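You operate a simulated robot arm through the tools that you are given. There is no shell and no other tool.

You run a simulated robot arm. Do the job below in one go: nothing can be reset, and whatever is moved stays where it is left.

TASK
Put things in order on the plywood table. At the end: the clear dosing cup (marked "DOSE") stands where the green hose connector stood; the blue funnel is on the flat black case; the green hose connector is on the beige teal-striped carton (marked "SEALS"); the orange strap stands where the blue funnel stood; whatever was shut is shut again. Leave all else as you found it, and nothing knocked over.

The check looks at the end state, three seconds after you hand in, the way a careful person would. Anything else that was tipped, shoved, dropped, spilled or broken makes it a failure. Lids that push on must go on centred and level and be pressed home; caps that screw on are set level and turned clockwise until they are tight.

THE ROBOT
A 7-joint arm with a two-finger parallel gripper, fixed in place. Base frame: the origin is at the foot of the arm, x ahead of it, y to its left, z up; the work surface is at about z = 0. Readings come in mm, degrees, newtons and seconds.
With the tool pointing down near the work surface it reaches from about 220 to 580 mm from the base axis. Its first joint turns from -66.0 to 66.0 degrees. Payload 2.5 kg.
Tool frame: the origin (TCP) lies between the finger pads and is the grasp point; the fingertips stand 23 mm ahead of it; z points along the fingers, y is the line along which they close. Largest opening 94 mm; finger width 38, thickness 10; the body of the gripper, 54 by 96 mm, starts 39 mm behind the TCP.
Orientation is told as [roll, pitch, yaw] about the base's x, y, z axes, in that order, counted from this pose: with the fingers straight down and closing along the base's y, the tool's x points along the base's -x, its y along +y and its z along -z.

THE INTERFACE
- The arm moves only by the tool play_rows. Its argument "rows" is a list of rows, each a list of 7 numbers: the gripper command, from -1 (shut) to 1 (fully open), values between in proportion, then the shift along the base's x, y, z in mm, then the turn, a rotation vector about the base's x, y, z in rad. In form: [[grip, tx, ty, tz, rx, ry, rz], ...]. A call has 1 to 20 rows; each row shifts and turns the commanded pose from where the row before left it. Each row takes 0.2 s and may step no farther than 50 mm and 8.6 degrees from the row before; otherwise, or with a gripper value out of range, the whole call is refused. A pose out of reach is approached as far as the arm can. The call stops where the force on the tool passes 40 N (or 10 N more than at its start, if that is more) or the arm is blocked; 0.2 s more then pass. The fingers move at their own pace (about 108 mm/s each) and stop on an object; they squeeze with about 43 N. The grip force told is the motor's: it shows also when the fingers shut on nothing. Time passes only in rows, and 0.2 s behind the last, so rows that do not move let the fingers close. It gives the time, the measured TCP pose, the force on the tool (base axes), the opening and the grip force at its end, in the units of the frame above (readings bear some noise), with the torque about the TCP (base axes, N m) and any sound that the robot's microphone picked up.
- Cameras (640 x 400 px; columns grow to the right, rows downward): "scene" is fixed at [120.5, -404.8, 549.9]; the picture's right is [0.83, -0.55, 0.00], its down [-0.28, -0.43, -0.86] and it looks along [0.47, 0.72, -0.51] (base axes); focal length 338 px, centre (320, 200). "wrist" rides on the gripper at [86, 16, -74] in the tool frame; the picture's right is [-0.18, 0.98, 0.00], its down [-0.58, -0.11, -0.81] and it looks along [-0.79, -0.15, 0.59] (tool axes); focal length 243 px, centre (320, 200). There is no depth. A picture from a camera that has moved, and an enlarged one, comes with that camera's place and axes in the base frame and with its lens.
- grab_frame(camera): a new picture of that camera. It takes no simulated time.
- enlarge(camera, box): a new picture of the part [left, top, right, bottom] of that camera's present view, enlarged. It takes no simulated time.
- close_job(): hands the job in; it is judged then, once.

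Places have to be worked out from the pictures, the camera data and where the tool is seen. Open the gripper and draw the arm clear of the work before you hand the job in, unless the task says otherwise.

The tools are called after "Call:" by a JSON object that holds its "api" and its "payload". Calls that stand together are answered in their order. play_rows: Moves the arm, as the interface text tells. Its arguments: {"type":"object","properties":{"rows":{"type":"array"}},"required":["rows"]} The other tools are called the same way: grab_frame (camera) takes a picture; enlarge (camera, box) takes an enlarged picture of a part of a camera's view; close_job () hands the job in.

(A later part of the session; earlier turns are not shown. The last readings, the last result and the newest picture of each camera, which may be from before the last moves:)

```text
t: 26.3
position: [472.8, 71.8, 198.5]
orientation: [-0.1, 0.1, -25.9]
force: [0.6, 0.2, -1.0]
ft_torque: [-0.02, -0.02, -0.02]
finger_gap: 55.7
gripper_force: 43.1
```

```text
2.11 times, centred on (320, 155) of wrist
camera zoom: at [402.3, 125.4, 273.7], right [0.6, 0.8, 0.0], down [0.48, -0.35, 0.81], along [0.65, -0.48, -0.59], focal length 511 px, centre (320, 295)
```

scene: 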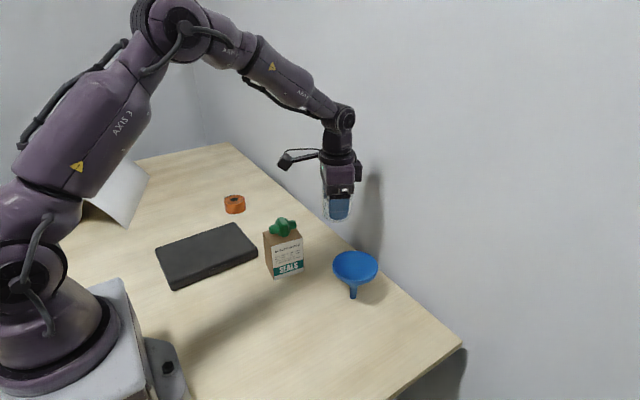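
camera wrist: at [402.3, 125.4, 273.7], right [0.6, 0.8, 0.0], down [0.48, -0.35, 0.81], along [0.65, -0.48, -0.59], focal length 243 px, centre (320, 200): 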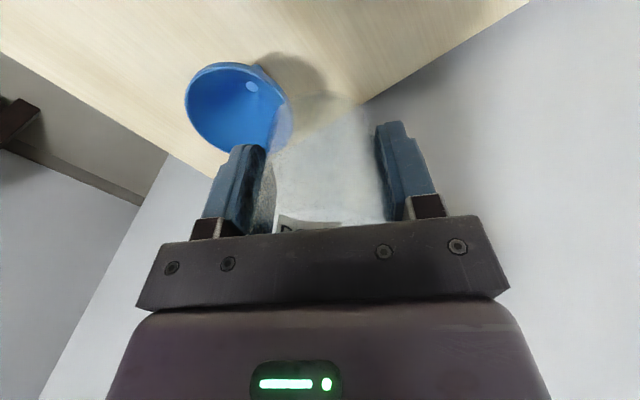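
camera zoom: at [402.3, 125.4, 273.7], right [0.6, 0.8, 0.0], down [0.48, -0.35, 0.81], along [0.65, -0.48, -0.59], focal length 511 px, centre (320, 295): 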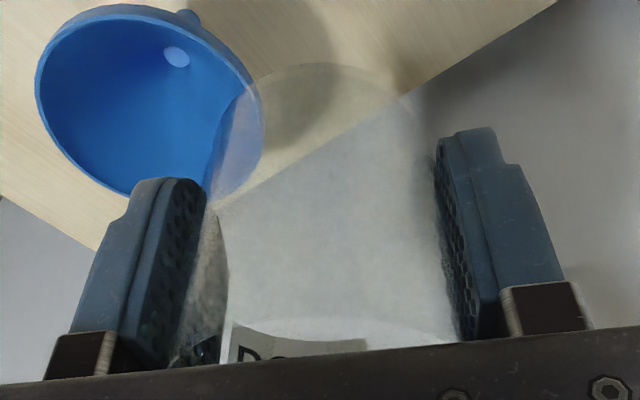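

The cup remains held. I continue to the connector's former spot (485.5, 291).

Call:
{"api": "play_rows", "payload": {"rows": [[-1, 0.7, 10, 0, 0, 0, 0.02], [-1, 1, 20, 0, 0, 0, 0.04], [-1, 1.5, 28, 0, 0, 0, 0.055], [-1, 2, 30, 0, 0, 0, 0.06], [-1, 2, 30, 0, 0, 0, 0.06], [-1, 2, 30, 0, 0, 0, 0.06], [-1, 1.5, 28, 0, 0, 0, 0.055], [-1, 1, 22, -5, 0, 0, 0.04], [-1, 1, 14, -10, 0, 0, 0.026], [-1, 0, 7, -15, 0, 0, 0.01], [-1, 0, 0, -20, 0, 0, 0], [-1, 0, 0, -25, 0, 0, 0], [-1, 0, 0, -25, 0, 0, 0], [-1, 0, 0, -20, 0, 0, 0], [-1, 0, 0, -15, 0, 0, 0], [-1, 0, 0, -8, 0, 0, 0], [-1, 0, 0, 0, 0, 0, 0]]}}

Call:
{"api": "enlarge", "payload": {"camera": "scene", "box": [240, 150, 340, 250]}}

Call:
{"api": "grab_frame", "payload": {"camera": "wrist"}}

```text
t: 29.9
position: [484.7, 288.5, 55.3]
orientation: [-0.2, 0.1, -1.7]
force: [-0.1, -1.0, -0.2]
ft_torque: [0.0, -0.03, -0.03]
finger_gap: 55.6
gripper_force: 43.3
```

```text
4.00 times, centred on (290, 200) of scene
camera zoom: at [120.5, -404.8, 549.9], right [0.83, -0.55, 0.0], down [-0.28, -0.43, -0.86], along [0.47, 0.72, -0.51], focal length 1352 px, centre (440, 200)
```

zoom: 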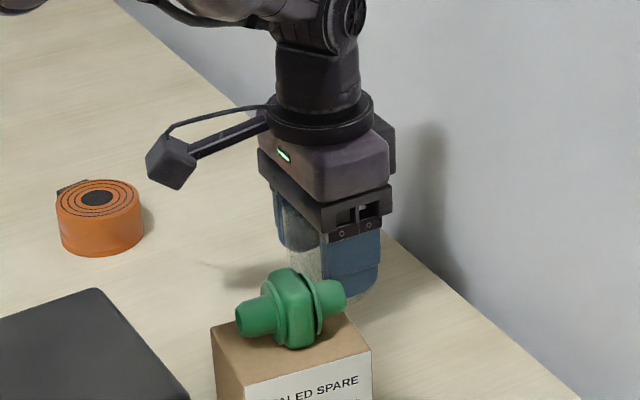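

```text
taken
camera wrist: at [399.0, 308.4, 129.9], right [0.21, 0.98, 0.0], down [0.58, -0.12, 0.81], along [0.79, -0.17, -0.59], focal length 243 px, centre (320, 200)
```

wrist: 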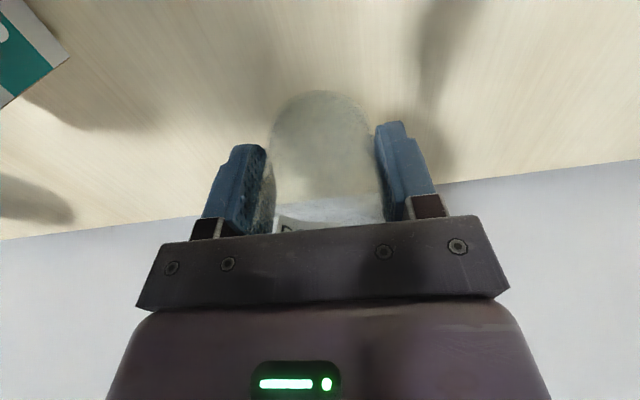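

The cup has not slipped. I shift 2.5 mm to the target and lower to just above the table, then creep to contact.

Call:
{"api": "play_rows", "payload": {"rows": [[-1, 0.8, 2.5, -4, 0, 0, 0], [-1, 0, 0, -5, 0, 0, 0], [-1, 0, 0, -3, 0, 0, 0], [-1, 0, 0, -1.5, 0, 0, 0], [-1, 0, 0, -1, 0, 0, 0], [-1, 0, 0, 0, 0, 0, 0]]}}

```text
t: 31.3
position: [484.7, 292.2, 41.2]
orientation: [-0.1, 0.1, -1.6]
force: [-0.1, -0.6, -0.2]
ft_torque: [-0.01, 0.01, 0.0]
finger_gap: 56.2
gripper_force: 42.9
```

Call:
{"api": "play_rows", "payload": {"rows": [[-1, 0, 0, -0.7, 0, 0, 0], [-1, 0, 0, -0.7, 0, 0, 0], [-1, 0, 0, 0, 0, 0, 0]]}}

```text
t: 32.1
position: [484.2, 292.6, 39.6]
orientation: [-0.1, 0.2, -1.6]
force: [0.4, 0.6, -1.1]
ft_torque: [-0.02, -0.03, 0.01]
finger_gap: 55.9
gripper_force: 43.2
```

No contact yet at z≈39.6; I continue creeping.

Call:
{"api": "play_rows", "payload": {"rows": [[-1, 0, 0, -0.7, 0, 0, 0], [-1, 0, 0, -0.5, 0, 0, 0], [-1, 0, 0, 0, 0, 0, 0]]}}

```text
t: 32.9
position: [484.6, 292.9, 38.4]
orientation: [-0.1, 0.1, -1.7]
force: [0.4, -0.3, 1.5]
ft_torque: [0.02, 0.03, -0.01]
finger_gap: 56.0
gripper_force: 43.0
```

Call:
{"api": "play_rows", "payload": {"rows": [[-1, 0, 0, -0.6, 0, 0, 0], [-1, 0, 0, 0, 0, 0, 0]]}}

Call:
{"api": "enlarge", "payload": {"camera": "wrist", "box": [220, 60, 420, 250]}}

```text
t: 33.5
position: [485.3, 292.0, 38.3]
orientation: [-0.1, 0.1, -1.7]
force: [-0.5, -0.3, 4.3]
ft_torque: [-0.03, 0.11, 0.02]
finger_gap: 55.5
gripper_force: 43.1
```

```text
2.11 times, centred on (320, 155) of wrist
camera zoom: at [399.9, 312.3, 113.3], right [0.21, 0.98, 0.0], down [0.58, -0.12, 0.81], along [0.79, -0.17, -0.59], focal length 511 px, centre (320, 295)
```

zoom: 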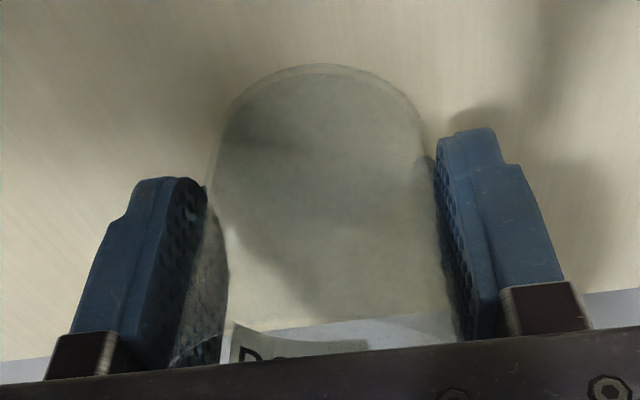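

Contact at 4 N at the same height as when it was picked, so the cup stands on the table. I open gradually and rise.

Call:
{"api": "play_rows", "payload": {"rows": [[0.3, 0, 0, 0, 0, 0, 0], [0.5, 0, 0, 0, 0, 0, 0], [1, 0, 0, 0, 0, 0, 0], [1, 0, 0, 0, 0, 0, 0]]}}

Call:
{"api": "grab_frame", "payload": {"camera": "wrist"}}

```text
t: 34.5
position: [485.1, 292.1, 39.2]
orientation: [-0.2, 0.1, -1.8]
force: [-0.1, 0.6, -0.4]
ft_torque: [-0.01, 0.01, -0.02]
finger_gap: 94.0
gripper_force: 0.1
```

```text
taken
camera wrist: at [399.8, 312.2, 113.0], right [0.21, 0.98, 0.0], down [0.58, -0.12, 0.81], along [0.79, -0.17, -0.59], focal length 243 px, centre (320, 200)
```

wrist: 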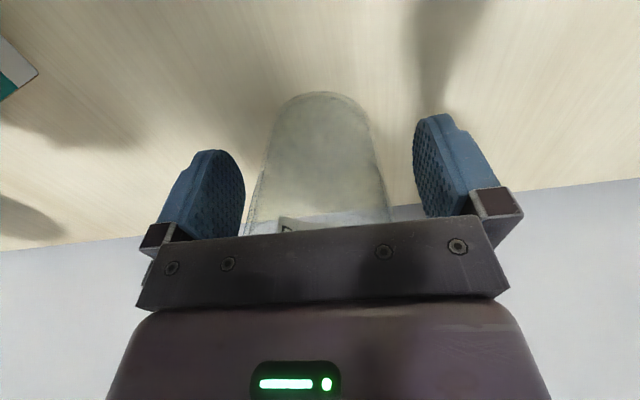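

The cup stands released. I rise clear, then zoom the scene view on the new cup position and on the case.

Call:
{"api": "play_rows", "payload": {"rows": [[1, 0, 0, 15, 0, 0, 0], [1, 0, 0, 30, 0, 0, 0], [1, 0, 0, 40, 0, 0, 0], [1, 0, 0, 40, 0, 0, 0], [1, -20, -20, 40, 0, 0, 0], [1, -40, -30, 10, 0, 0, 0], [1, -40, -30, 0, 0, 0, 0], [1, 0, 0, 0, 0, 0, 0]]}}

Call:
{"api": "enlarge", "payload": {"camera": "scene", "box": [240, 170, 340, 250]}}

Call:
{"api": "enlarge", "payload": {"camera": "scene", "box": [145, 210, 265, 295]}}

Call:
{"api": "grab_frame", "payload": {"camera": "wrist"}}

```text
refused: row 6 steps farther than a row can; nothing moved
```

```text
5.00 times, centred on (290, 210) of scene
camera zoom: at [120.5, -404.8, 549.9], right [0.83, -0.55, 0.0], down [-0.28, -0.43, -0.86], along [0.47, 0.72, -0.51], focal length 1690 px, centre (470, 150)
```

zoom: 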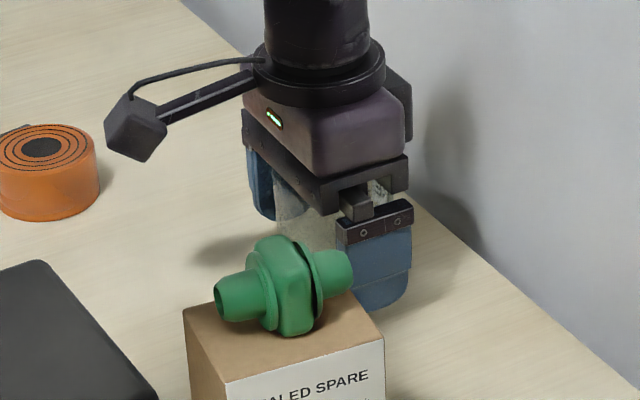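

```text
4.71 times, centred on (205, 252) of scene
camera zoom: at [120.5, -404.8, 549.9], right [0.83, -0.55, 0.0], down [-0.28, -0.43, -0.86], along [0.47, 0.72, -0.51], focal length 1591 px, centre (861, -47)
```

zoom: 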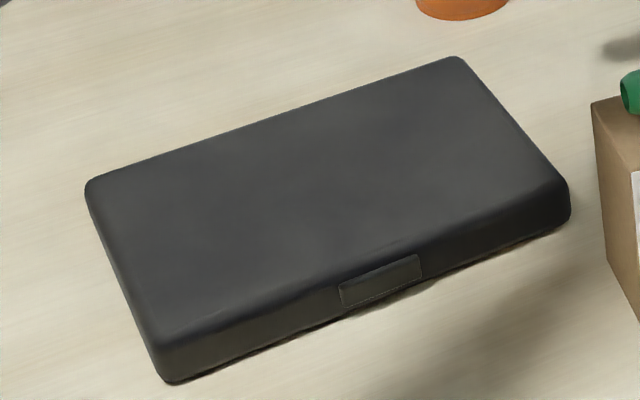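

```text
taken
camera wrist: at [399.8, 312.2, 113.0], right [0.21, 0.98, 0.0], down [0.58, -0.12, 0.81], along [0.79, -0.17, -0.59], focal length 243 px, centre (320, 200)
```

wrist: 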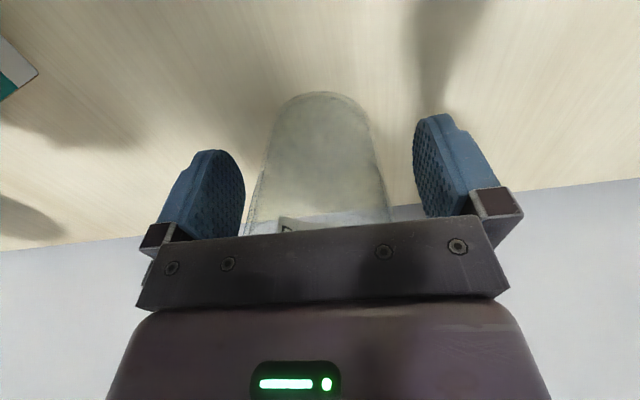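

The previous move was refused for step size; nothing moved. The case top spans about x 146–349, y 218–360 at z≈27. I repeat the rise with smaller steps.

Call:
{"api": "play_rows", "payload": {"rows": [[1, 0, 0, 15, 0, 0, 0], [1, 0, 0, 30, 0, 0, 0], [1, 0, 0, 40, 0, 0, 0], [1, 0, 0, 40, 0, 0, 0], [1, -20, -10, 40, 0, 0, 0], [1, -30, -25, 10, 0, 0, 0], [1, -30, -25, 0, 0, 0, 0], [1, -30, -25, 0, 0, 0, 0], [1, 0, 0, 0, 0, 0, 0]]}}

Call:
{"api": "enlarge", "payload": {"camera": "scene", "box": [240, 180, 340, 260]}}

Call:
{"api": "grab_frame", "payload": {"camera": "wrist"}}

```text
t: 36.5
position: [374.2, 205.6, 213.7]
orientation: [-0.2, 0.0, -1.7]
force: [0.3, -0.5, -0.3]
ft_torque: [0.01, 0.0, 0.02]
finger_gap: 94.0
gripper_force: 0.0
```

```text
5.00 times, centred on (290, 220) of scene
camera zoom: at [120.5, -404.8, 549.9], right [0.83, -0.55, 0.0], down [-0.28, -0.43, -0.86], along [0.47, 0.72, -0.51], focal length 1690 px, centre (470, 100)
```

zoom: 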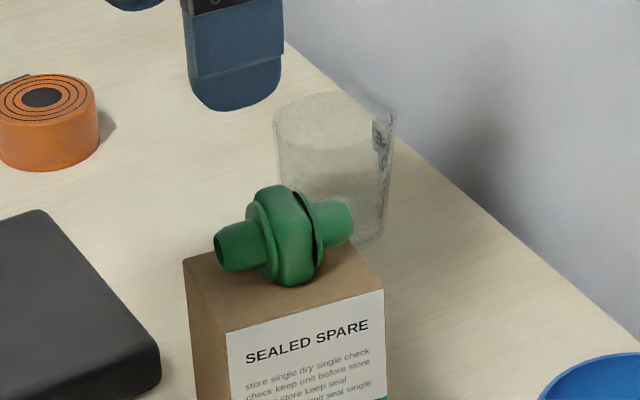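

```text
taken
camera wrist: at [288.2, 225.2, 287.8], right [0.21, 0.98, 0.0], down [0.58, -0.12, 0.81], along [0.79, -0.17, -0.59], focal length 243 px, centre (320, 200)
```

wrist: 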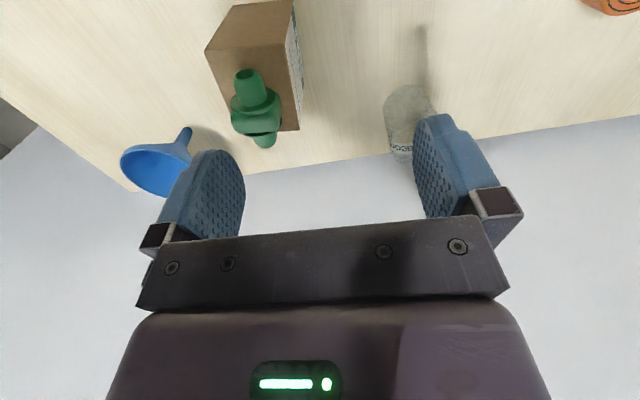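

The cup stands upright at its new place. To learn the funnel's side profile I move low in front of it with the tool pitched so the wrist camera looks nearly horizontally.

Call:
{"api": "play_rows", "payload": {"rows": [[1, -10.6, -26.5, 0, 0, 0, 0.004], [1, -10.6, -26.5, 0, 0, 0, 0.004], [1, -10.6, -26.5, 0, 0, 0, 0.004], [1, -10.6, -26.5, 0, 0, 0, 0.004], [1, -10.6, -26.5, 0, 0, 0, 0.004], [1, -10.6, -26.5, 0, 0, 0, 0.004], [1, -10.6, -26.5, 0, 0, 0, 0.006], [1, 0, 0, -18, 0, -0.0654, 0], [1, 0, 0, -18, 0, -0.0654, 0], [1, 0, 0, -18, 0, -0.0654, 0], [1, 0, 0, -18, 0, -0.0654, 0], [1, 0, 0, -18, 0, -0.0654, 0], [1, 0, 0, -18, 0, -0.0654, 0], [1, 0, 0, -18, 0, -0.0654, 0], [1, 0, 0, -18, 0, -0.0654, 0], [1, 0, 0, 0, 0, 0, 0]]}}

Call:
{"api": "grab_frame", "payload": {"camera": "wrist"}}

Call:
{"api": "grab_frame", "payload": {"camera": "scene"}}

```text
t: 39.9
position: [301.5, 22.8, 70.3]
orientation: [-0.1, -29.9, 0.0]
force: [0.0, 0.5, -0.1]
ft_torque: [-0.02, 0.03, 0.0]
finger_gap: 94.1
gripper_force: 0.0
```

```text
taken
camera wrist: at [189.3, 39.1, 91.6], right [0.16, 0.98, 0.09], down [0.1, -0.11, 0.99], along [0.98, -0.15, -0.12], focal length 243 px, centre (320, 200)
```

wrist: 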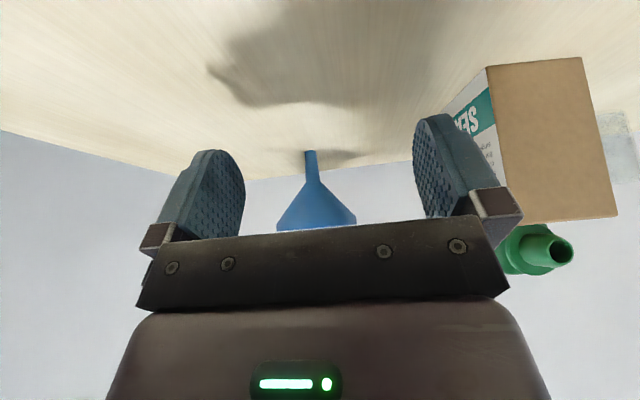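

```text
taken
```

scene: 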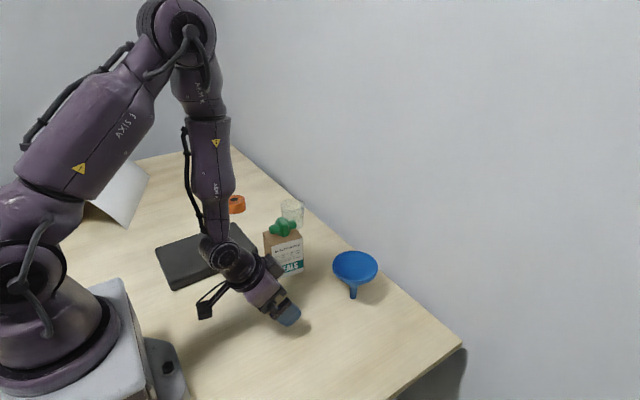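

Now I have a side view of the funnel; I enlarge it.

Call:
{"api": "enlarge", "payload": {"camera": "wrist", "box": [250, 130, 400, 240]}}

```text
3.64 times, centred on (325, 185) of wrist
camera zoom: at [189.3, 39.1, 91.6], right [0.16, 0.98, 0.09], down [0.1, -0.11, 0.99], along [0.98, -0.15, -0.12], focal length 882 px, centre (302, 254)
```

zoom: 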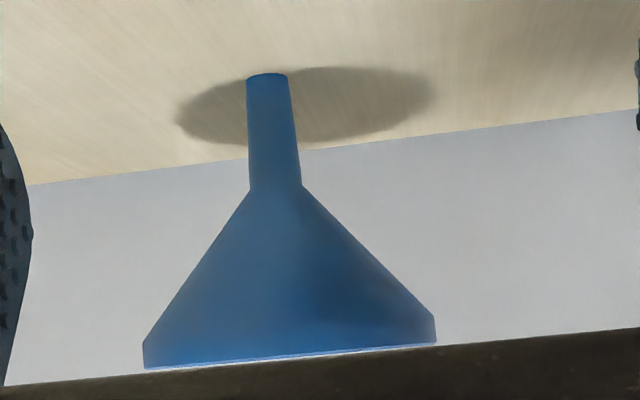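

The side profile: rim ø≈92 (too close to the 94 mm opening), 35 mm stem, cone wall sloped ~39° from vertical, 8 mm rim band. I will pinch the near cone wall with the tool tilted parallel to it, one finger inside and one outside; I go to the pre-approach pose behind and above the near rim.

Call:
{"api": "play_rows", "payload": {"rows": [[0, 0, 0, 30, 0, 0.1305, 0], [0, 0, 0, 30, 0, 0.1305, 0], [0, 0, 0, 30, 0, 0.1305, 0], [0, 0, 0, 30, 0, 0.1305, 0], [0, 7, -2.8, 0, 0, 0, 0.1428], [0, 7, -2.8, 0, 0, 0, 0.1428], [0, 7, -2.8, 0, 0, 0, 0.1428], [0, 7, -2.8, 0, 0, 0, 0.1428], [0, 7, -2.8, 0, 0, 0, 0.1428], [0, 7, -2.8, 0, 0, 0, 0.1428], [0, 7, -2.8, 0, 0, 0, 0.1428], [0, 7, -2.8, 0, 0, 0, 0.1428], [0, 7, -2.8, 0, 0, 0, 0.1428], [0, 7, -2.8, 0, 0, 0, 0.1428], [0, 7, -2.8, 0, 0, 0, 0.1428], [0, 0, 0, -11, 0, -0.1376, 0], [0, 0, 0, -11, 0, -0.1376, 0], [0, 0, 0, -11, 0, -0.1376, 0], [0, 0, 0, -11, 0, -0.1376, 0], [0, 0, 0, -11, 0, -0.1376, 0]]}}

Call:
{"api": "grab_frame", "payload": {"camera": "wrist"}}

Call:
{"api": "grab_frame", "payload": {"camera": "scene"}}

```text
t: 44.1
position: [378.6, -8.2, 134.1]
orientation: [-39.5, 0.1, 90.0]
force: [-0.6, -0.4, -0.9]
ft_torque: [-0.03, 0.02, 0.03]
finger_gap: 47.0
gripper_force: 0.1
```

```text
taken
camera wrist: at [318.2, -94.7, 180.9], right [-0.76, 0.18, -0.63], down [-0.43, 0.58, 0.69], along [0.49, 0.79, -0.36], focal length 243 px, centre (320, 200)
```

wrist: 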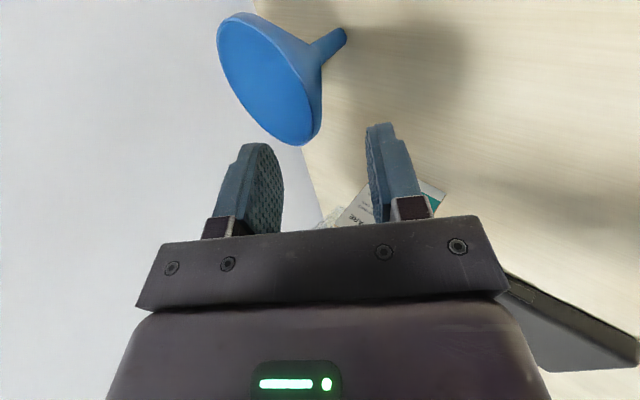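

```text
taken
```

scene: 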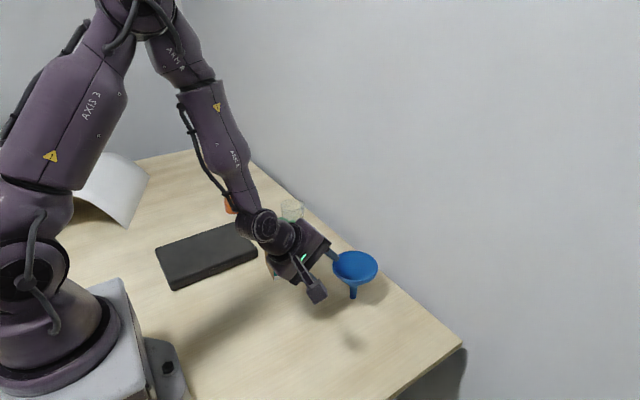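

The view is good: the funnel and both fingers are visible. I enlarge to verify alignment of the wall with the gap.

Call:
{"api": "enlarge", "payload": {"camera": "wrist", "box": [200, 0, 400, 160]}}

Call:
{"api": "enlarge", "payload": {"camera": "scene", "box": [260, 200, 400, 310]}}

```text
2.50 times, centred on (300, 80) of wrist
camera zoom: at [318.2, -94.7, 180.9], right [-0.76, 0.18, -0.63], down [-0.43, 0.58, 0.69], along [0.49, 0.79, -0.36], focal length 606 px, centre (370, 500)
```

zoom: 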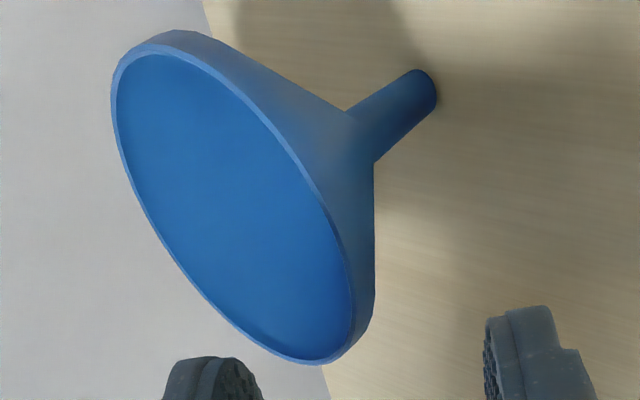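

```text
3.64 times, centred on (330, 255) of scene
camera zoom: at [120.5, -404.8, 549.9], right [0.83, -0.55, 0.0], down [-0.28, -0.43, -0.86], along [0.47, 0.72, -0.51], focal length 1229 px, centre (284, 0)
```

zoom: 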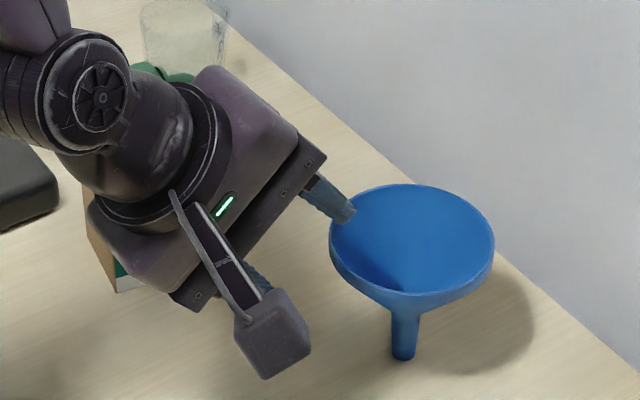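

The wall lies close to the gap's centre plane; stem base refined to about (464, -9.5). I shift ~2.5 mm toward the inside and advance the first 45 mm along the wall direction.

Call:
{"api": "play_rows", "payload": {"rows": [[0, 2, -1.3, 1.7, 0, 0, 0], [0, 6.4, 0, -7.7, 0, 0, 0], [0, 6.4, 0, -7.7, 0, 0, 0], [0, 6.4, 0, -7.7, 0, 0, 0], [0, 6.4, 0, -7.7, 0, 0, 0], [0, 3.2, 0, -3.9, 0, 0, 0], [0, 0, 0, 0, 0, 0, 0]]}}

Call:
{"api": "grab_frame", "payload": {"camera": "wrist"}}

Call:
{"api": "enlarge", "payload": {"camera": "scene", "box": [290, 210, 400, 310]}}

```text
t: 45.7
position: [408.1, -10.2, 100.7]
orientation: [-39.5, -0.1, 90.1]
force: [0.6, 0.1, 0.2]
ft_torque: [-0.01, -0.02, 0.03]
finger_gap: 47.1
gripper_force: 0.0
```

```text
taken
camera wrist: at [349.8, -96.3, 148.7], right [-0.76, 0.18, -0.63], down [-0.43, 0.58, 0.69], along [0.49, 0.79, -0.36], focal length 243 px, centre (320, 200)
```

wrist: 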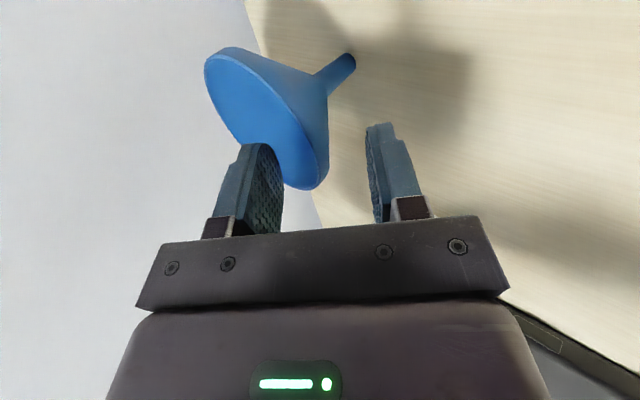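

```text
4.00 times, centred on (345, 260) of scene
camera zoom: at [120.5, -404.8, 549.9], right [0.83, -0.55, 0.0], down [-0.28, -0.43, -0.86], along [0.47, 0.72, -0.51], focal length 1352 px, centre (220, -40)
```

zoom: 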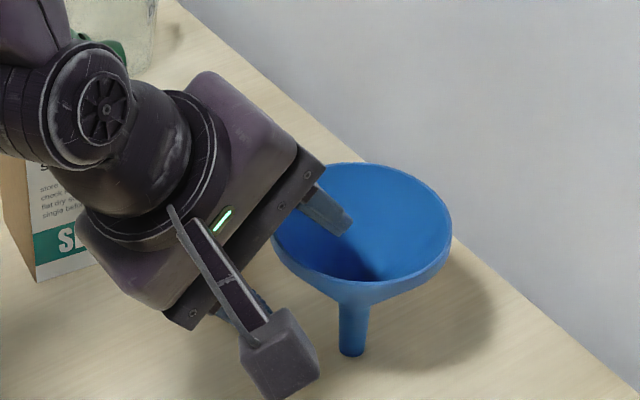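

The inner finger is entering the cone and the outer finger is below it, with no contact force. I advance another 18 mm and check that the funnel has not moved.

Call:
{"api": "play_rows", "payload": {"rows": [[0, 3.8, 0, -4.6, 0, 0, 0], [0, 3.8, 0, -4.6, 0, 0, 0], [0, 3.8, 0, -4.6, 0, 0, 0], [0, 0, 0, 0, 0, 0, 0]]}}

Call:
{"api": "grab_frame", "payload": {"camera": "wrist"}}

Call:
{"api": "enlarge", "payload": {"camera": "scene", "box": [290, 210, 400, 310]}}

```text
t: 46.7
position: [419.1, -9.5, 86.3]
orientation: [-39.6, -0.1, 90.0]
force: [0.6, 0.8, 0.3]
ft_torque: [-0.01, -0.01, 0.02]
finger_gap: 47.1
gripper_force: 0.1
```

```text
taken
camera wrist: at [360.9, -96.2, 134.9], right [-0.76, 0.18, -0.63], down [-0.43, 0.58, 0.69], along [0.49, 0.79, -0.36], focal length 243 px, centre (320, 200)
```

wrist: 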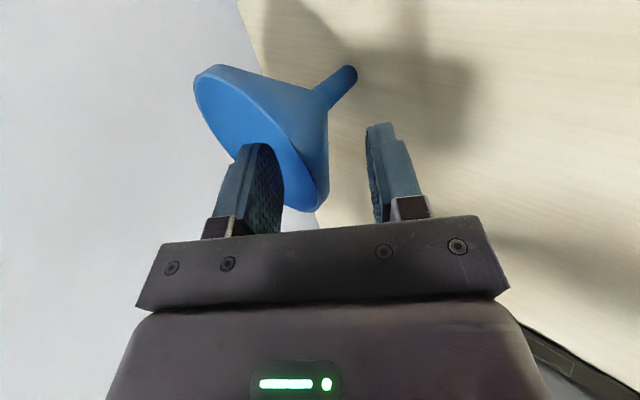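

```text
4.00 times, centred on (345, 260) of scene
camera zoom: at [120.5, -404.8, 549.9], right [0.83, -0.55, 0.0], down [-0.28, -0.43, -0.86], along [0.47, 0.72, -0.51], focal length 1352 px, centre (220, -40)
```

zoom: 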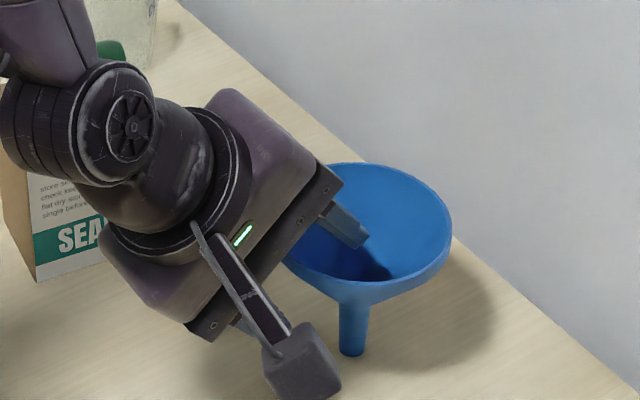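

No contact so far; the funnel hasn't moved. I advance the final ~15 mm.

Call:
{"api": "play_rows", "payload": {"rows": [[0, 3.2, 0, -3.9, 0, 0, 0], [0, 3.2, 0, -3.9, 0, 0, 0], [0, 3.2, 0, -3.9, 0, 0, 0], [0, 0, 0, 0, 0, 0, 0]]}}

Call:
{"api": "enlarge", "payload": {"camera": "wrist", "box": [180, 40, 440, 240]}}

Call:
{"api": "enlarge", "payload": {"camera": "scene", "box": [290, 210, 400, 310]}}

```text
t: 47.7
position: [429.9, -10.3, 74.7]
orientation: [-39.5, 0.0, 89.9]
force: [-0.1, 0.4, -0.5]
ft_torque: [-0.01, 0.01, -0.02]
finger_gap: 46.9
gripper_force: 0.0
```

```text
2.00 times, centred on (310, 140) of wrist
camera zoom: at [370.5, -96.0, 122.6], right [-0.76, 0.18, -0.63], down [-0.43, 0.58, 0.69], along [0.49, 0.79, -0.36], focal length 485 px, centre (340, 320)
```

zoom: 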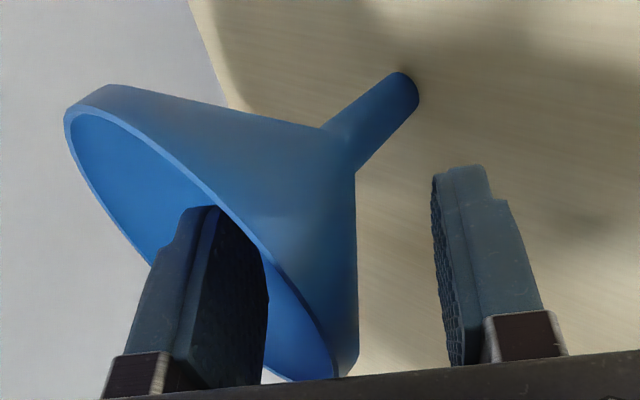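

```text
4.00 times, centred on (345, 260) of scene
camera zoom: at [120.5, -404.8, 549.9], right [0.83, -0.55, 0.0], down [-0.28, -0.43, -0.86], along [0.47, 0.72, -0.51], focal length 1352 px, centre (220, -40)
```

zoom: 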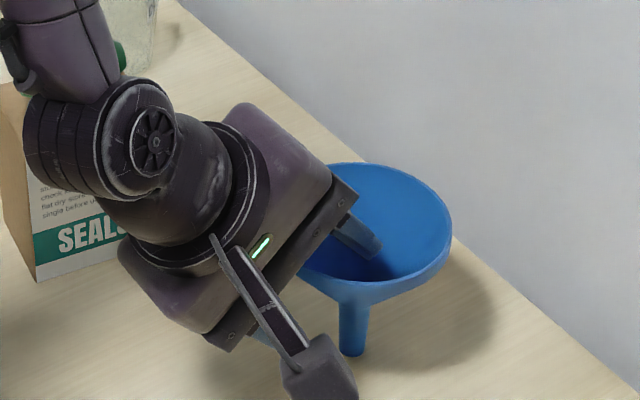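

The wall sits close to the middle of the gap. I close partway to about 16 mm and check centring again.

Call:
{"api": "play_rows", "payload": {"rows": [[-0.4, 0, 0, 0, 0, 0, 0], [-0.66, 0, 0, 0, 0, 0, 0], [-0.66, 0, 0, 0, 0, 0, 0]]}}

Call:
{"api": "enlarge", "payload": {"camera": "wrist", "box": [220, 60, 400, 240]}}

Call:
{"api": "enlarge", "payload": {"camera": "scene", "box": [290, 210, 400, 310]}}

```text
t: 48.5
position: [430.4, -10.7, 74.5]
orientation: [-39.5, -0.2, 90.1]
force: [-0.5, -0.9, -0.4]
ft_torque: [-0.01, -0.02, 0.01]
finger_gap: 16.0
gripper_force: 0.1
```

```text
2.22 times, centred on (310, 150) of wrist
camera zoom: at [370.5, -96.0, 122.7], right [-0.76, 0.18, -0.63], down [-0.43, 0.58, 0.69], along [0.49, 0.79, -0.36], focal length 539 px, centre (342, 311)
```

zoom: 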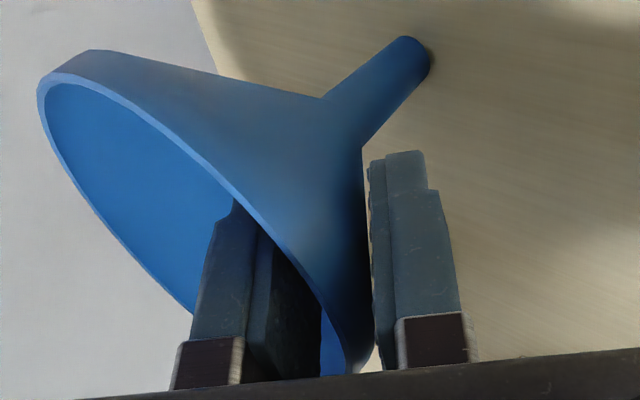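

```text
4.00 times, centred on (345, 260) of scene
camera zoom: at [120.5, -404.8, 549.9], right [0.83, -0.55, 0.0], down [-0.28, -0.43, -0.86], along [0.47, 0.72, -0.51], focal length 1352 px, centre (220, -40)
```

zoom: 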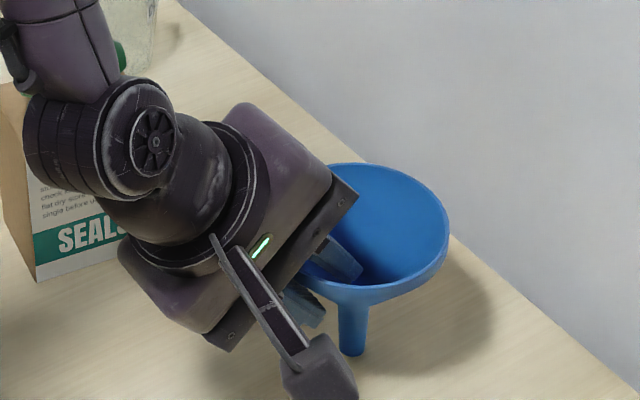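

Both measures put the outer wall about 3.5 mm off the centre plane, as wanted for an even pinch. I close fully.

Call:
{"api": "play_rows", "payload": {"rows": [[-0.8, 0, 0, 0, 0, 0, 0], [-0.9, 0, 0, 0, 0, 0, 0], [-1, 0, 0, 0, 0, 0, 0], [-1, 0, 0, 0, 0, 0, 0], [-1, 0, 0, 0, 0, 0, 0]]}}

Call:
{"api": "enlarge", "payload": {"camera": "wrist", "box": [220, 60, 400, 240]}}

Call:
{"api": "enlarge", "payload": {"camera": "scene", "box": [290, 210, 400, 310]}}

```text
t: 49.7
position: [430.0, -9.9, 74.2]
orientation: [-39.5, 0.0, 90.0]
force: [-0.4, -0.7, -0.1]
ft_torque: [0.01, 0.01, -0.02]
finger_gap: 10.1
gripper_force: 42.9
```

```text
2.22 times, centred on (310, 150) of wrist
camera zoom: at [370.5, -96.0, 122.7], right [-0.76, 0.18, -0.63], down [-0.43, 0.58, 0.69], along [0.49, 0.79, -0.36], focal length 539 px, centre (342, 311)
```

zoom: 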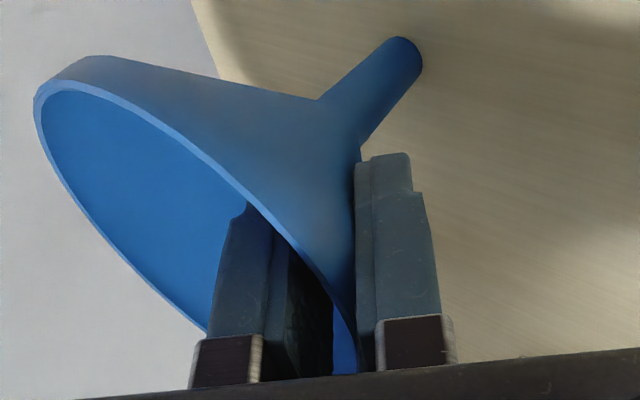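

```text
4.00 times, centred on (345, 260) of scene
camera zoom: at [120.5, -404.8, 549.9], right [0.83, -0.55, 0.0], down [-0.28, -0.43, -0.86], along [0.47, 0.72, -0.51], focal length 1352 px, centre (220, -40)
```

zoom: 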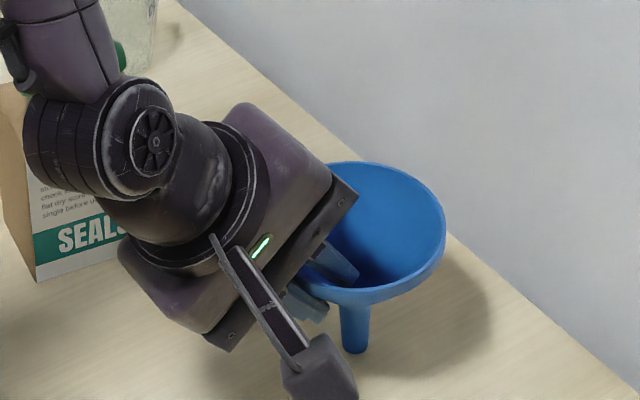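

Gripped with a 10 mm gap; the funnel tilted only about 2°. I lift slowly and look.

Call:
{"api": "play_rows", "payload": {"rows": [[-1, 0, 0, 2, 0, 0, 0], [-1, 0, 0, 4, 0, 0, 0], [-1, 0, 0, 6, 0, 0, 0], [-1, 0, 0, 8, 0, 0, 0], [-1, 0, 0, 10, 0, 0, 0], [-1, 0, 0, 10, 0, 0, 0], [-1, 0, 0, 6, 0, 0, 0], [-1, 0, 0, 0, 0, 0, 0]]}}

Call:
{"api": "enlarge", "payload": {"camera": "wrist", "box": [220, 60, 400, 240]}}

Call:
{"api": "enlarge", "payload": {"camera": "scene", "box": [290, 190, 400, 290]}}

```text
t: 51.5
position: [430.7, -8.7, 121.4]
orientation: [-39.6, 0.1, 90.0]
force: [-0.4, 0.2, 0.1]
ft_torque: [-0.02, -0.01, -0.03]
finger_gap: 9.7
gripper_force: 43.0
```

```text
2.22 times, centred on (310, 150) of wrist
camera zoom: at [371.7, -95.2, 168.8], right [-0.76, 0.18, -0.63], down [-0.43, 0.58, 0.69], along [0.49, 0.79, -0.36], focal length 539 px, centre (342, 311)
```

zoom: 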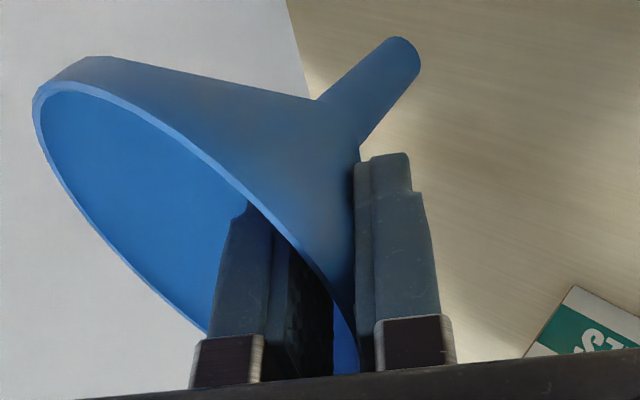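

```text
4.00 times, centred on (345, 240) of scene
camera zoom: at [120.5, -404.8, 549.9], right [0.83, -0.55, 0.0], down [-0.28, -0.43, -0.86], along [0.47, 0.72, -0.51], focal length 1352 px, centre (220, 40)
```

zoom: 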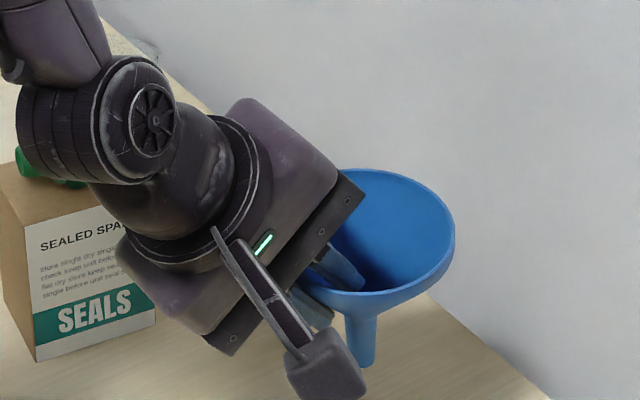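

The funnel is lifted cleanly, tilted about 2° with its rim toward the base; I'll correct that before placing. I raise it to z≈250 so it clears the carton and connector.

Call:
{"api": "play_rows", "payload": {"rows": [[-1, 0, 0, 8, 0, 0, 0], [-1, 0, 0, 14, 0, 0, 0], [-1, 0, 0, 18, 0, 0.011, 0], [-1, 0, 0, 18, 0, 0.011, 0], [-1, 0, 0, 18, 0, 0.011, 0], [-1, 0, 0, 18, 0, 0, 0], [-1, 0, 0, 16, 0, 0, 0], [-1, 0, 0, 12, 0, 0, 0], [-1, 0, 0, 7, 0, 0, 0], [-1, 0, 0, 0, 0, 0, 0]]}}

Call:
{"api": "enlarge", "payload": {"camera": "scene", "box": [290, 110, 420, 230]}}

Call:
{"api": "enlarge", "payload": {"camera": "wrist", "box": [220, 60, 400, 240]}}

```text
t: 53.7
position: [431.2, -11.7, 251.0]
orientation: [-37.6, 0.1, 90.1]
force: [0.5, 0.2, -1.7]
ft_torque: [-0.04, 0.03, 0.0]
finger_gap: 9.5
gripper_force: 43.2
```

```text
3.33 times, centred on (355, 170) of scene
camera zoom: at [120.5, -404.8, 549.9], right [0.83, -0.55, 0.0], down [-0.28, -0.43, -0.86], along [0.47, 0.72, -0.51], focal length 1127 px, centre (203, 300)
```

zoom: 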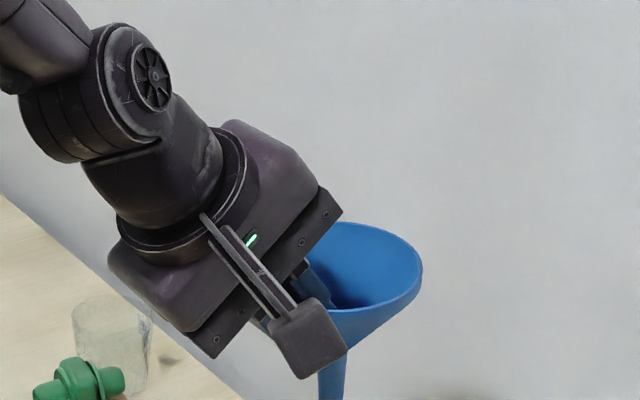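

```text
2.22 times, centred on (310, 150) of wrist
camera zoom: at [372.8, -96.1, 300.6], right [-0.78, 0.18, -0.6], down [-0.41, 0.58, 0.7], along [0.48, 0.79, -0.38], focal length 539 px, centre (342, 311)
```

zoom: 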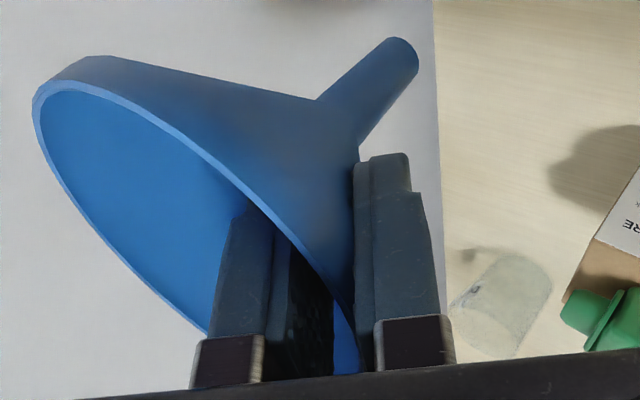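

The funnel is steady in the grip. I swing it along an arc to above the black case.

Call:
{"api": "play_rows", "payload": {"rows": [[-1, -4.1, 18.2, 0, 0, 0, 0.04285], [-1, -4.1, 18.2, 0, 0, 0, 0.04285], [-1, -5.5, 17.5, 0, 0, 0, 0.04285], [-1, -5.6, 17.5, 0, 0, 0, 0.04285], [-1, -7, 16.6, 0, 0, 0, 0.04285], [-1, -7, 16.6, 0, 0, 0, 0.04285], [-1, -8.3, 15.7, 0, 0, 0, 0.04285], [-1, -8.4, 15.6, 0, 0, 0, 0.04285], [-1, -9.5, 14.6, 0, 0, 0, 0.04285], [-1, -9.5, 14.6, 0, 0, 0, 0.04285], [-1, -10.6, 13.5, 0, 0, 0, 0.04285], [-1, -10.6, 13.4, 0, 0, 0, 0.04285], [-1, -11.5, 12.2, 0, 0, 0, 0.04285], [-1, -11.6, 12.2, 0, 0, 0, 0.04285], [-1, -12.3, 11, 0, 0, 0, 0.04285], [-1, -12.4, 10.9, 0, 0, 0, 0.04285], [-1, -13, 9.6, 0, 0, 0, 0.04285], [-1, -13.1, 9.6, 0, 0, 0, 0.04285], [-1, -13.6, 8.2, 0, 0, 0, 0.04285], [-1, -13.6, 8.2, 0, 0, 0, 0.04285]]}}

Call:
{"api": "grab_frame", "payload": {"camera": "scene"}}

Call:
{"api": "grab_frame", "payload": {"camera": "wrist"}}

```text
t: 57.9
position: [239.1, 264.5, 250.6]
orientation: [-37.6, 0.0, 139.3]
force: [-0.2, -0.3, -0.1]
ft_torque: [0.0, 0.07, 0.05]
finger_gap: 9.1
gripper_force: 43.0
```

```text
taken
```

scene: 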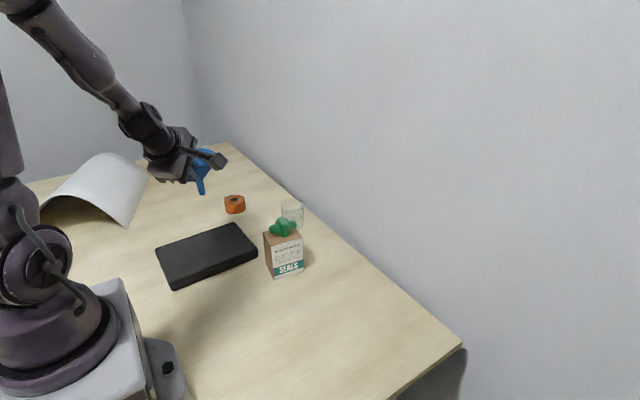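

```text
taken
camera wrist: at [267.2, 164.2, 299.7], right [-0.65, -0.47, -0.6], down [-0.71, 0.07, 0.7], along [-0.29, 0.88, -0.38], focal length 243 px, centre (320, 200)
```

wrist: 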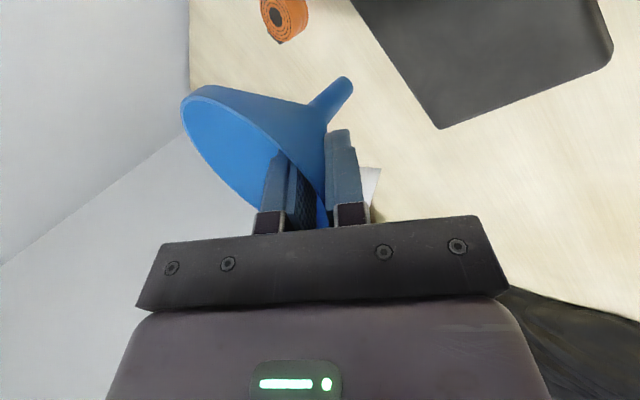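

Call:
{"api": "enlarge", "payload": {"camera": "scene", "box": [160, 120, 250, 205]}}

Call:
{"api": "enlarge", "payload": {"camera": "wrist", "box": [170, 60, 390, 240]}}

```text
4.71 times, centred on (205, 162) of scene
camera zoom: at [120.5, -404.8, 549.9], right [0.83, -0.55, 0.0], down [-0.28, -0.43, -0.86], along [0.47, 0.72, -0.51], focal length 1591 px, centre (861, 376)
```

zoom: 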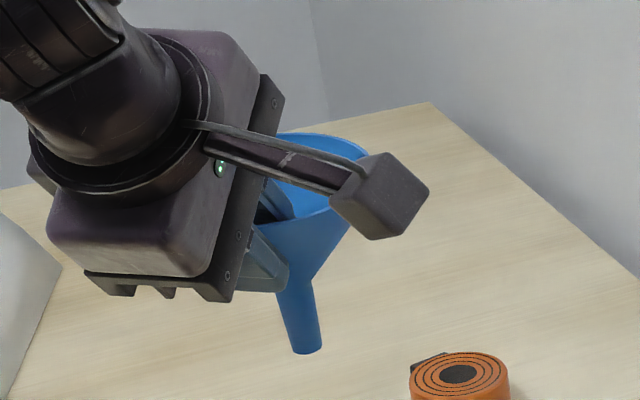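

```text
2.22 times, centred on (280, 150) of wrist
camera zoom: at [267.2, 164.2, 299.7], right [-0.65, -0.47, -0.6], down [-0.71, 0.07, 0.7], along [-0.29, 0.88, -0.38], focal length 539 px, centre (409, 311)
```

zoom: 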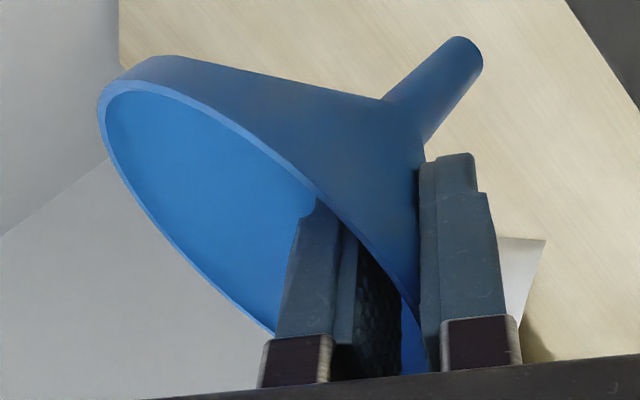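

Call:
{"api": "enlarge", "payload": {"camera": "scene", "box": [185, 165, 225, 200]}}

Call:
{"api": "enlarge", "payload": {"camera": "wrist", "box": [280, 60, 370, 130]}}

```text
11.43 times, centred on (205, 182) of scene
camera zoom: at [120.5, -404.8, 549.9], right [0.83, -0.55, 0.0], down [-0.28, -0.43, -0.86], along [0.47, 0.72, -0.51], focal length 3863 px, centre (1634, 400)
```

zoom: 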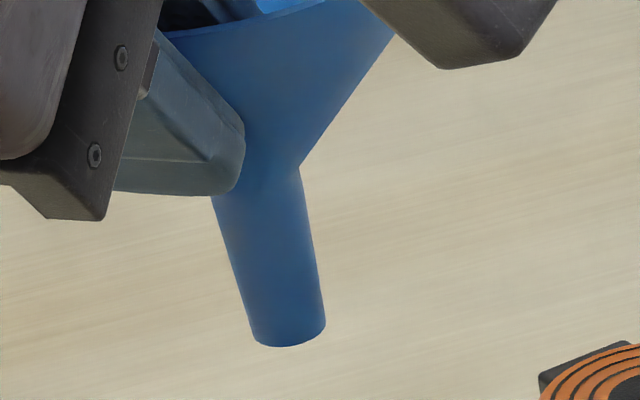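

```text
5.71 times, centred on (325, 95) of wrist
camera zoom: at [267.2, 164.2, 299.7], right [-0.65, -0.47, -0.6], down [-0.71, 0.07, 0.7], along [-0.29, 0.88, -0.38], focal length 1386 px, centre (291, 800)
```

zoom: 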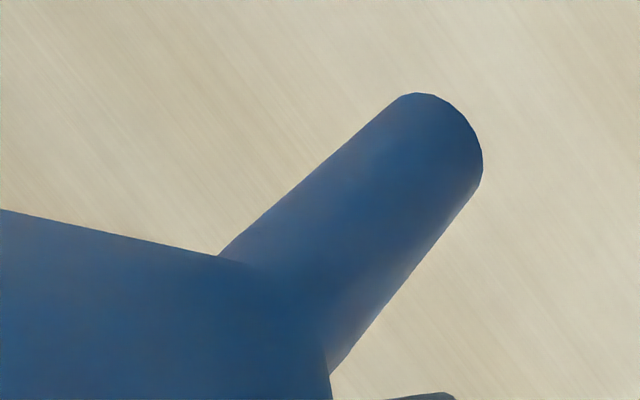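

The funnel is above the case (stem end about (263, 290, 176)) and has crept to about 2° tilt again. I correct that tilt and lower to just above the case.

Call:
{"api": "play_rows", "payload": {"rows": [[-1, 0, 0, -8, -0.0035, 0.012, 0], [-1, 0, 0, -14, -0.0035, 0.012, 0], [-1, 0, 0, -18, -0.003, 0.01, 0], [-1, 0, 0, -20, 0, 0, 0], [-1, 0, 0, -20, 0, 0, 0], [-1, 0, 0, -20, 0, 0, 0], [-1, 0, 0, -16, 0, 0, 0], [-1, 0, 0, -12, 0, 0, 0], [-1, 0, 0, -8, 0, 0, 0], [-1, 0, 0, 0, 0, 0, 0]]}}

Call:
{"api": "enlarge", "payload": {"camera": "scene", "box": [150, 180, 270, 290]}}

Call:
{"api": "enlarge", "payload": {"camera": "wrist", "box": [170, 40, 390, 240]}}

```text
t: 60.1
position: [238.8, 261.5, 115.0]
orientation: [-36.0, -1.1, 139.2]
force: [0.1, 0.5, 0.5]
ft_torque: [-0.06, 0.01, -0.03]
finger_gap: 9.4
gripper_force: 43.2
```

```text
3.64 times, centred on (210, 235) of scene
camera zoom: at [120.5, -404.8, 549.9], right [0.83, -0.55, 0.0], down [-0.28, -0.43, -0.86], along [0.47, 0.72, -0.51], focal length 1229 px, centre (720, 73)
```

zoom: 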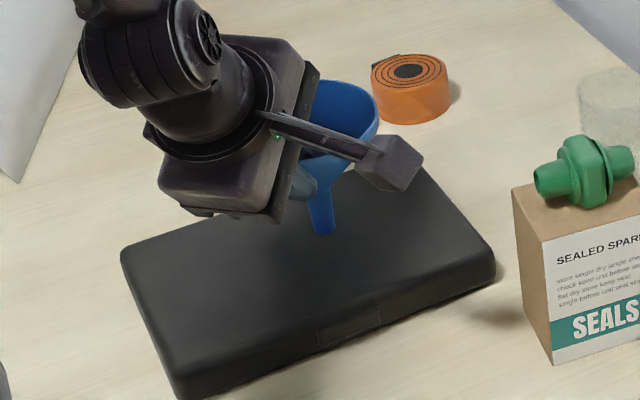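

```text
2.00 times, centred on (280, 140) of wrist
camera zoom: at [268.7, 164.3, 163.9], right [-0.67, -0.48, -0.57], down [-0.68, 0.08, 0.73], along [-0.3, 0.88, -0.38], focal length 485 px, centre (400, 320)
```

zoom: 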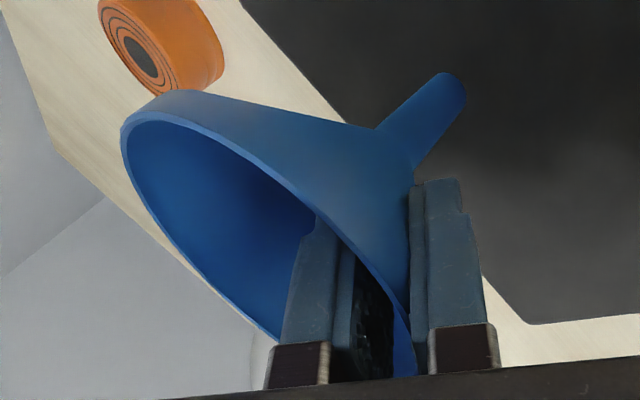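

I measure the stem's tilt again before touching down.

Call:
{"api": "enlarge", "payload": {"camera": "scene", "box": [220, 215, 260, 250]}}

Call:
{"api": "enlarge", "payload": {"camera": "wrist", "box": [300, 60, 390, 130]}}

```text
11.43 times, centred on (240, 232) of scene
camera zoom: at [120.5, -404.8, 549.9], right [0.83, -0.55, 0.0], down [-0.28, -0.43, -0.86], along [0.47, 0.72, -0.51], focal length 3863 px, centre (1234, -171)
```

zoom: 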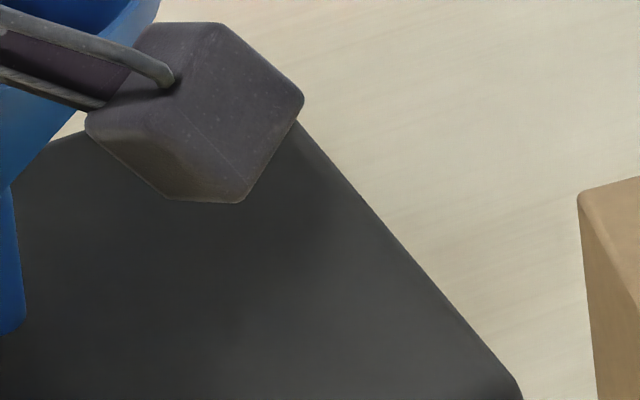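

```text
5.71 times, centred on (345, 95) of wrist
camera zoom: at [268.7, 164.3, 163.9], right [-0.67, -0.48, -0.57], down [-0.68, 0.08, 0.73], along [-0.3, 0.88, -0.38], focal length 1386 px, centre (177, 800)
```

zoom: 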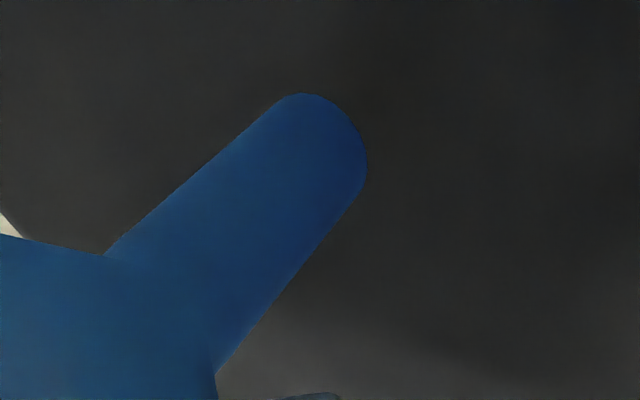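

Tilt is now within about 1°. I lower 9 mm and then creep down in small steps watching the force.

Call:
{"api": "play_rows", "payload": {"rows": [[-1, 0, 0, -3, 0, 0, 0], [-1, 0, 0, -3, 0, 0, 0], [-1, 0, 0, -2, 0, 0, 0], [-1, 0, 0, -1, 0, 0, 0], [-1, 0, 0, 0, 0, 0, 0]]}}

Call:
{"api": "enlarge", "payload": {"camera": "scene", "box": [185, 195, 265, 255]}}

```text
t: 61.3
position: [239.4, 262.8, 105.1]
orientation: [-36.0, -1.1, 139.1]
force: [-1.6, -3.4, 11.1]
ft_torque: [0.02, -0.09, -0.04]
finger_gap: 9.1
gripper_force: 43.0
```

```text
6.67 times, centred on (225, 225) of scene
camera zoom: at [120.4, -404.8, 549.9], right [0.83, -0.55, 0.0], down [-0.28, -0.43, -0.86], along [0.47, 0.72, -0.51], focal length 2253 px, centre (953, 33)
```

zoom: 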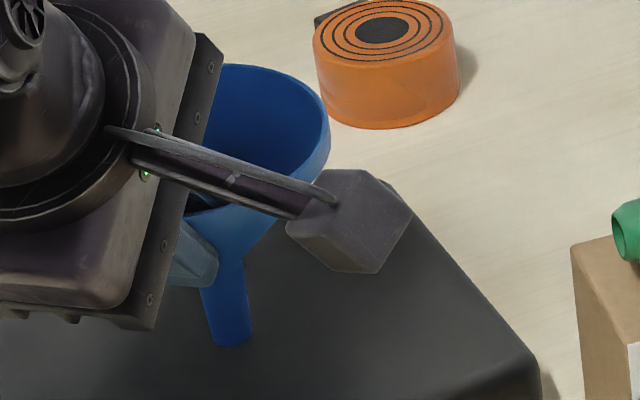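

The stem is touching the case (11 N). I relieve the load slightly.

Call:
{"api": "play_rows", "payload": {"rows": [[-1, 0, 0, 0.5, 0, 0, 0], [-1, 0, 0, 0, 0, 0, 0]]}}

```text
t: 61.9
position: [238.0, 263.7, 105.7]
orientation: [-35.8, -1.2, 139.2]
force: [0.4, 1.6, 3.5]
ft_torque: [0.16, -0.13, 0.0]
finger_gap: 9.2
gripper_force: 43.3
```

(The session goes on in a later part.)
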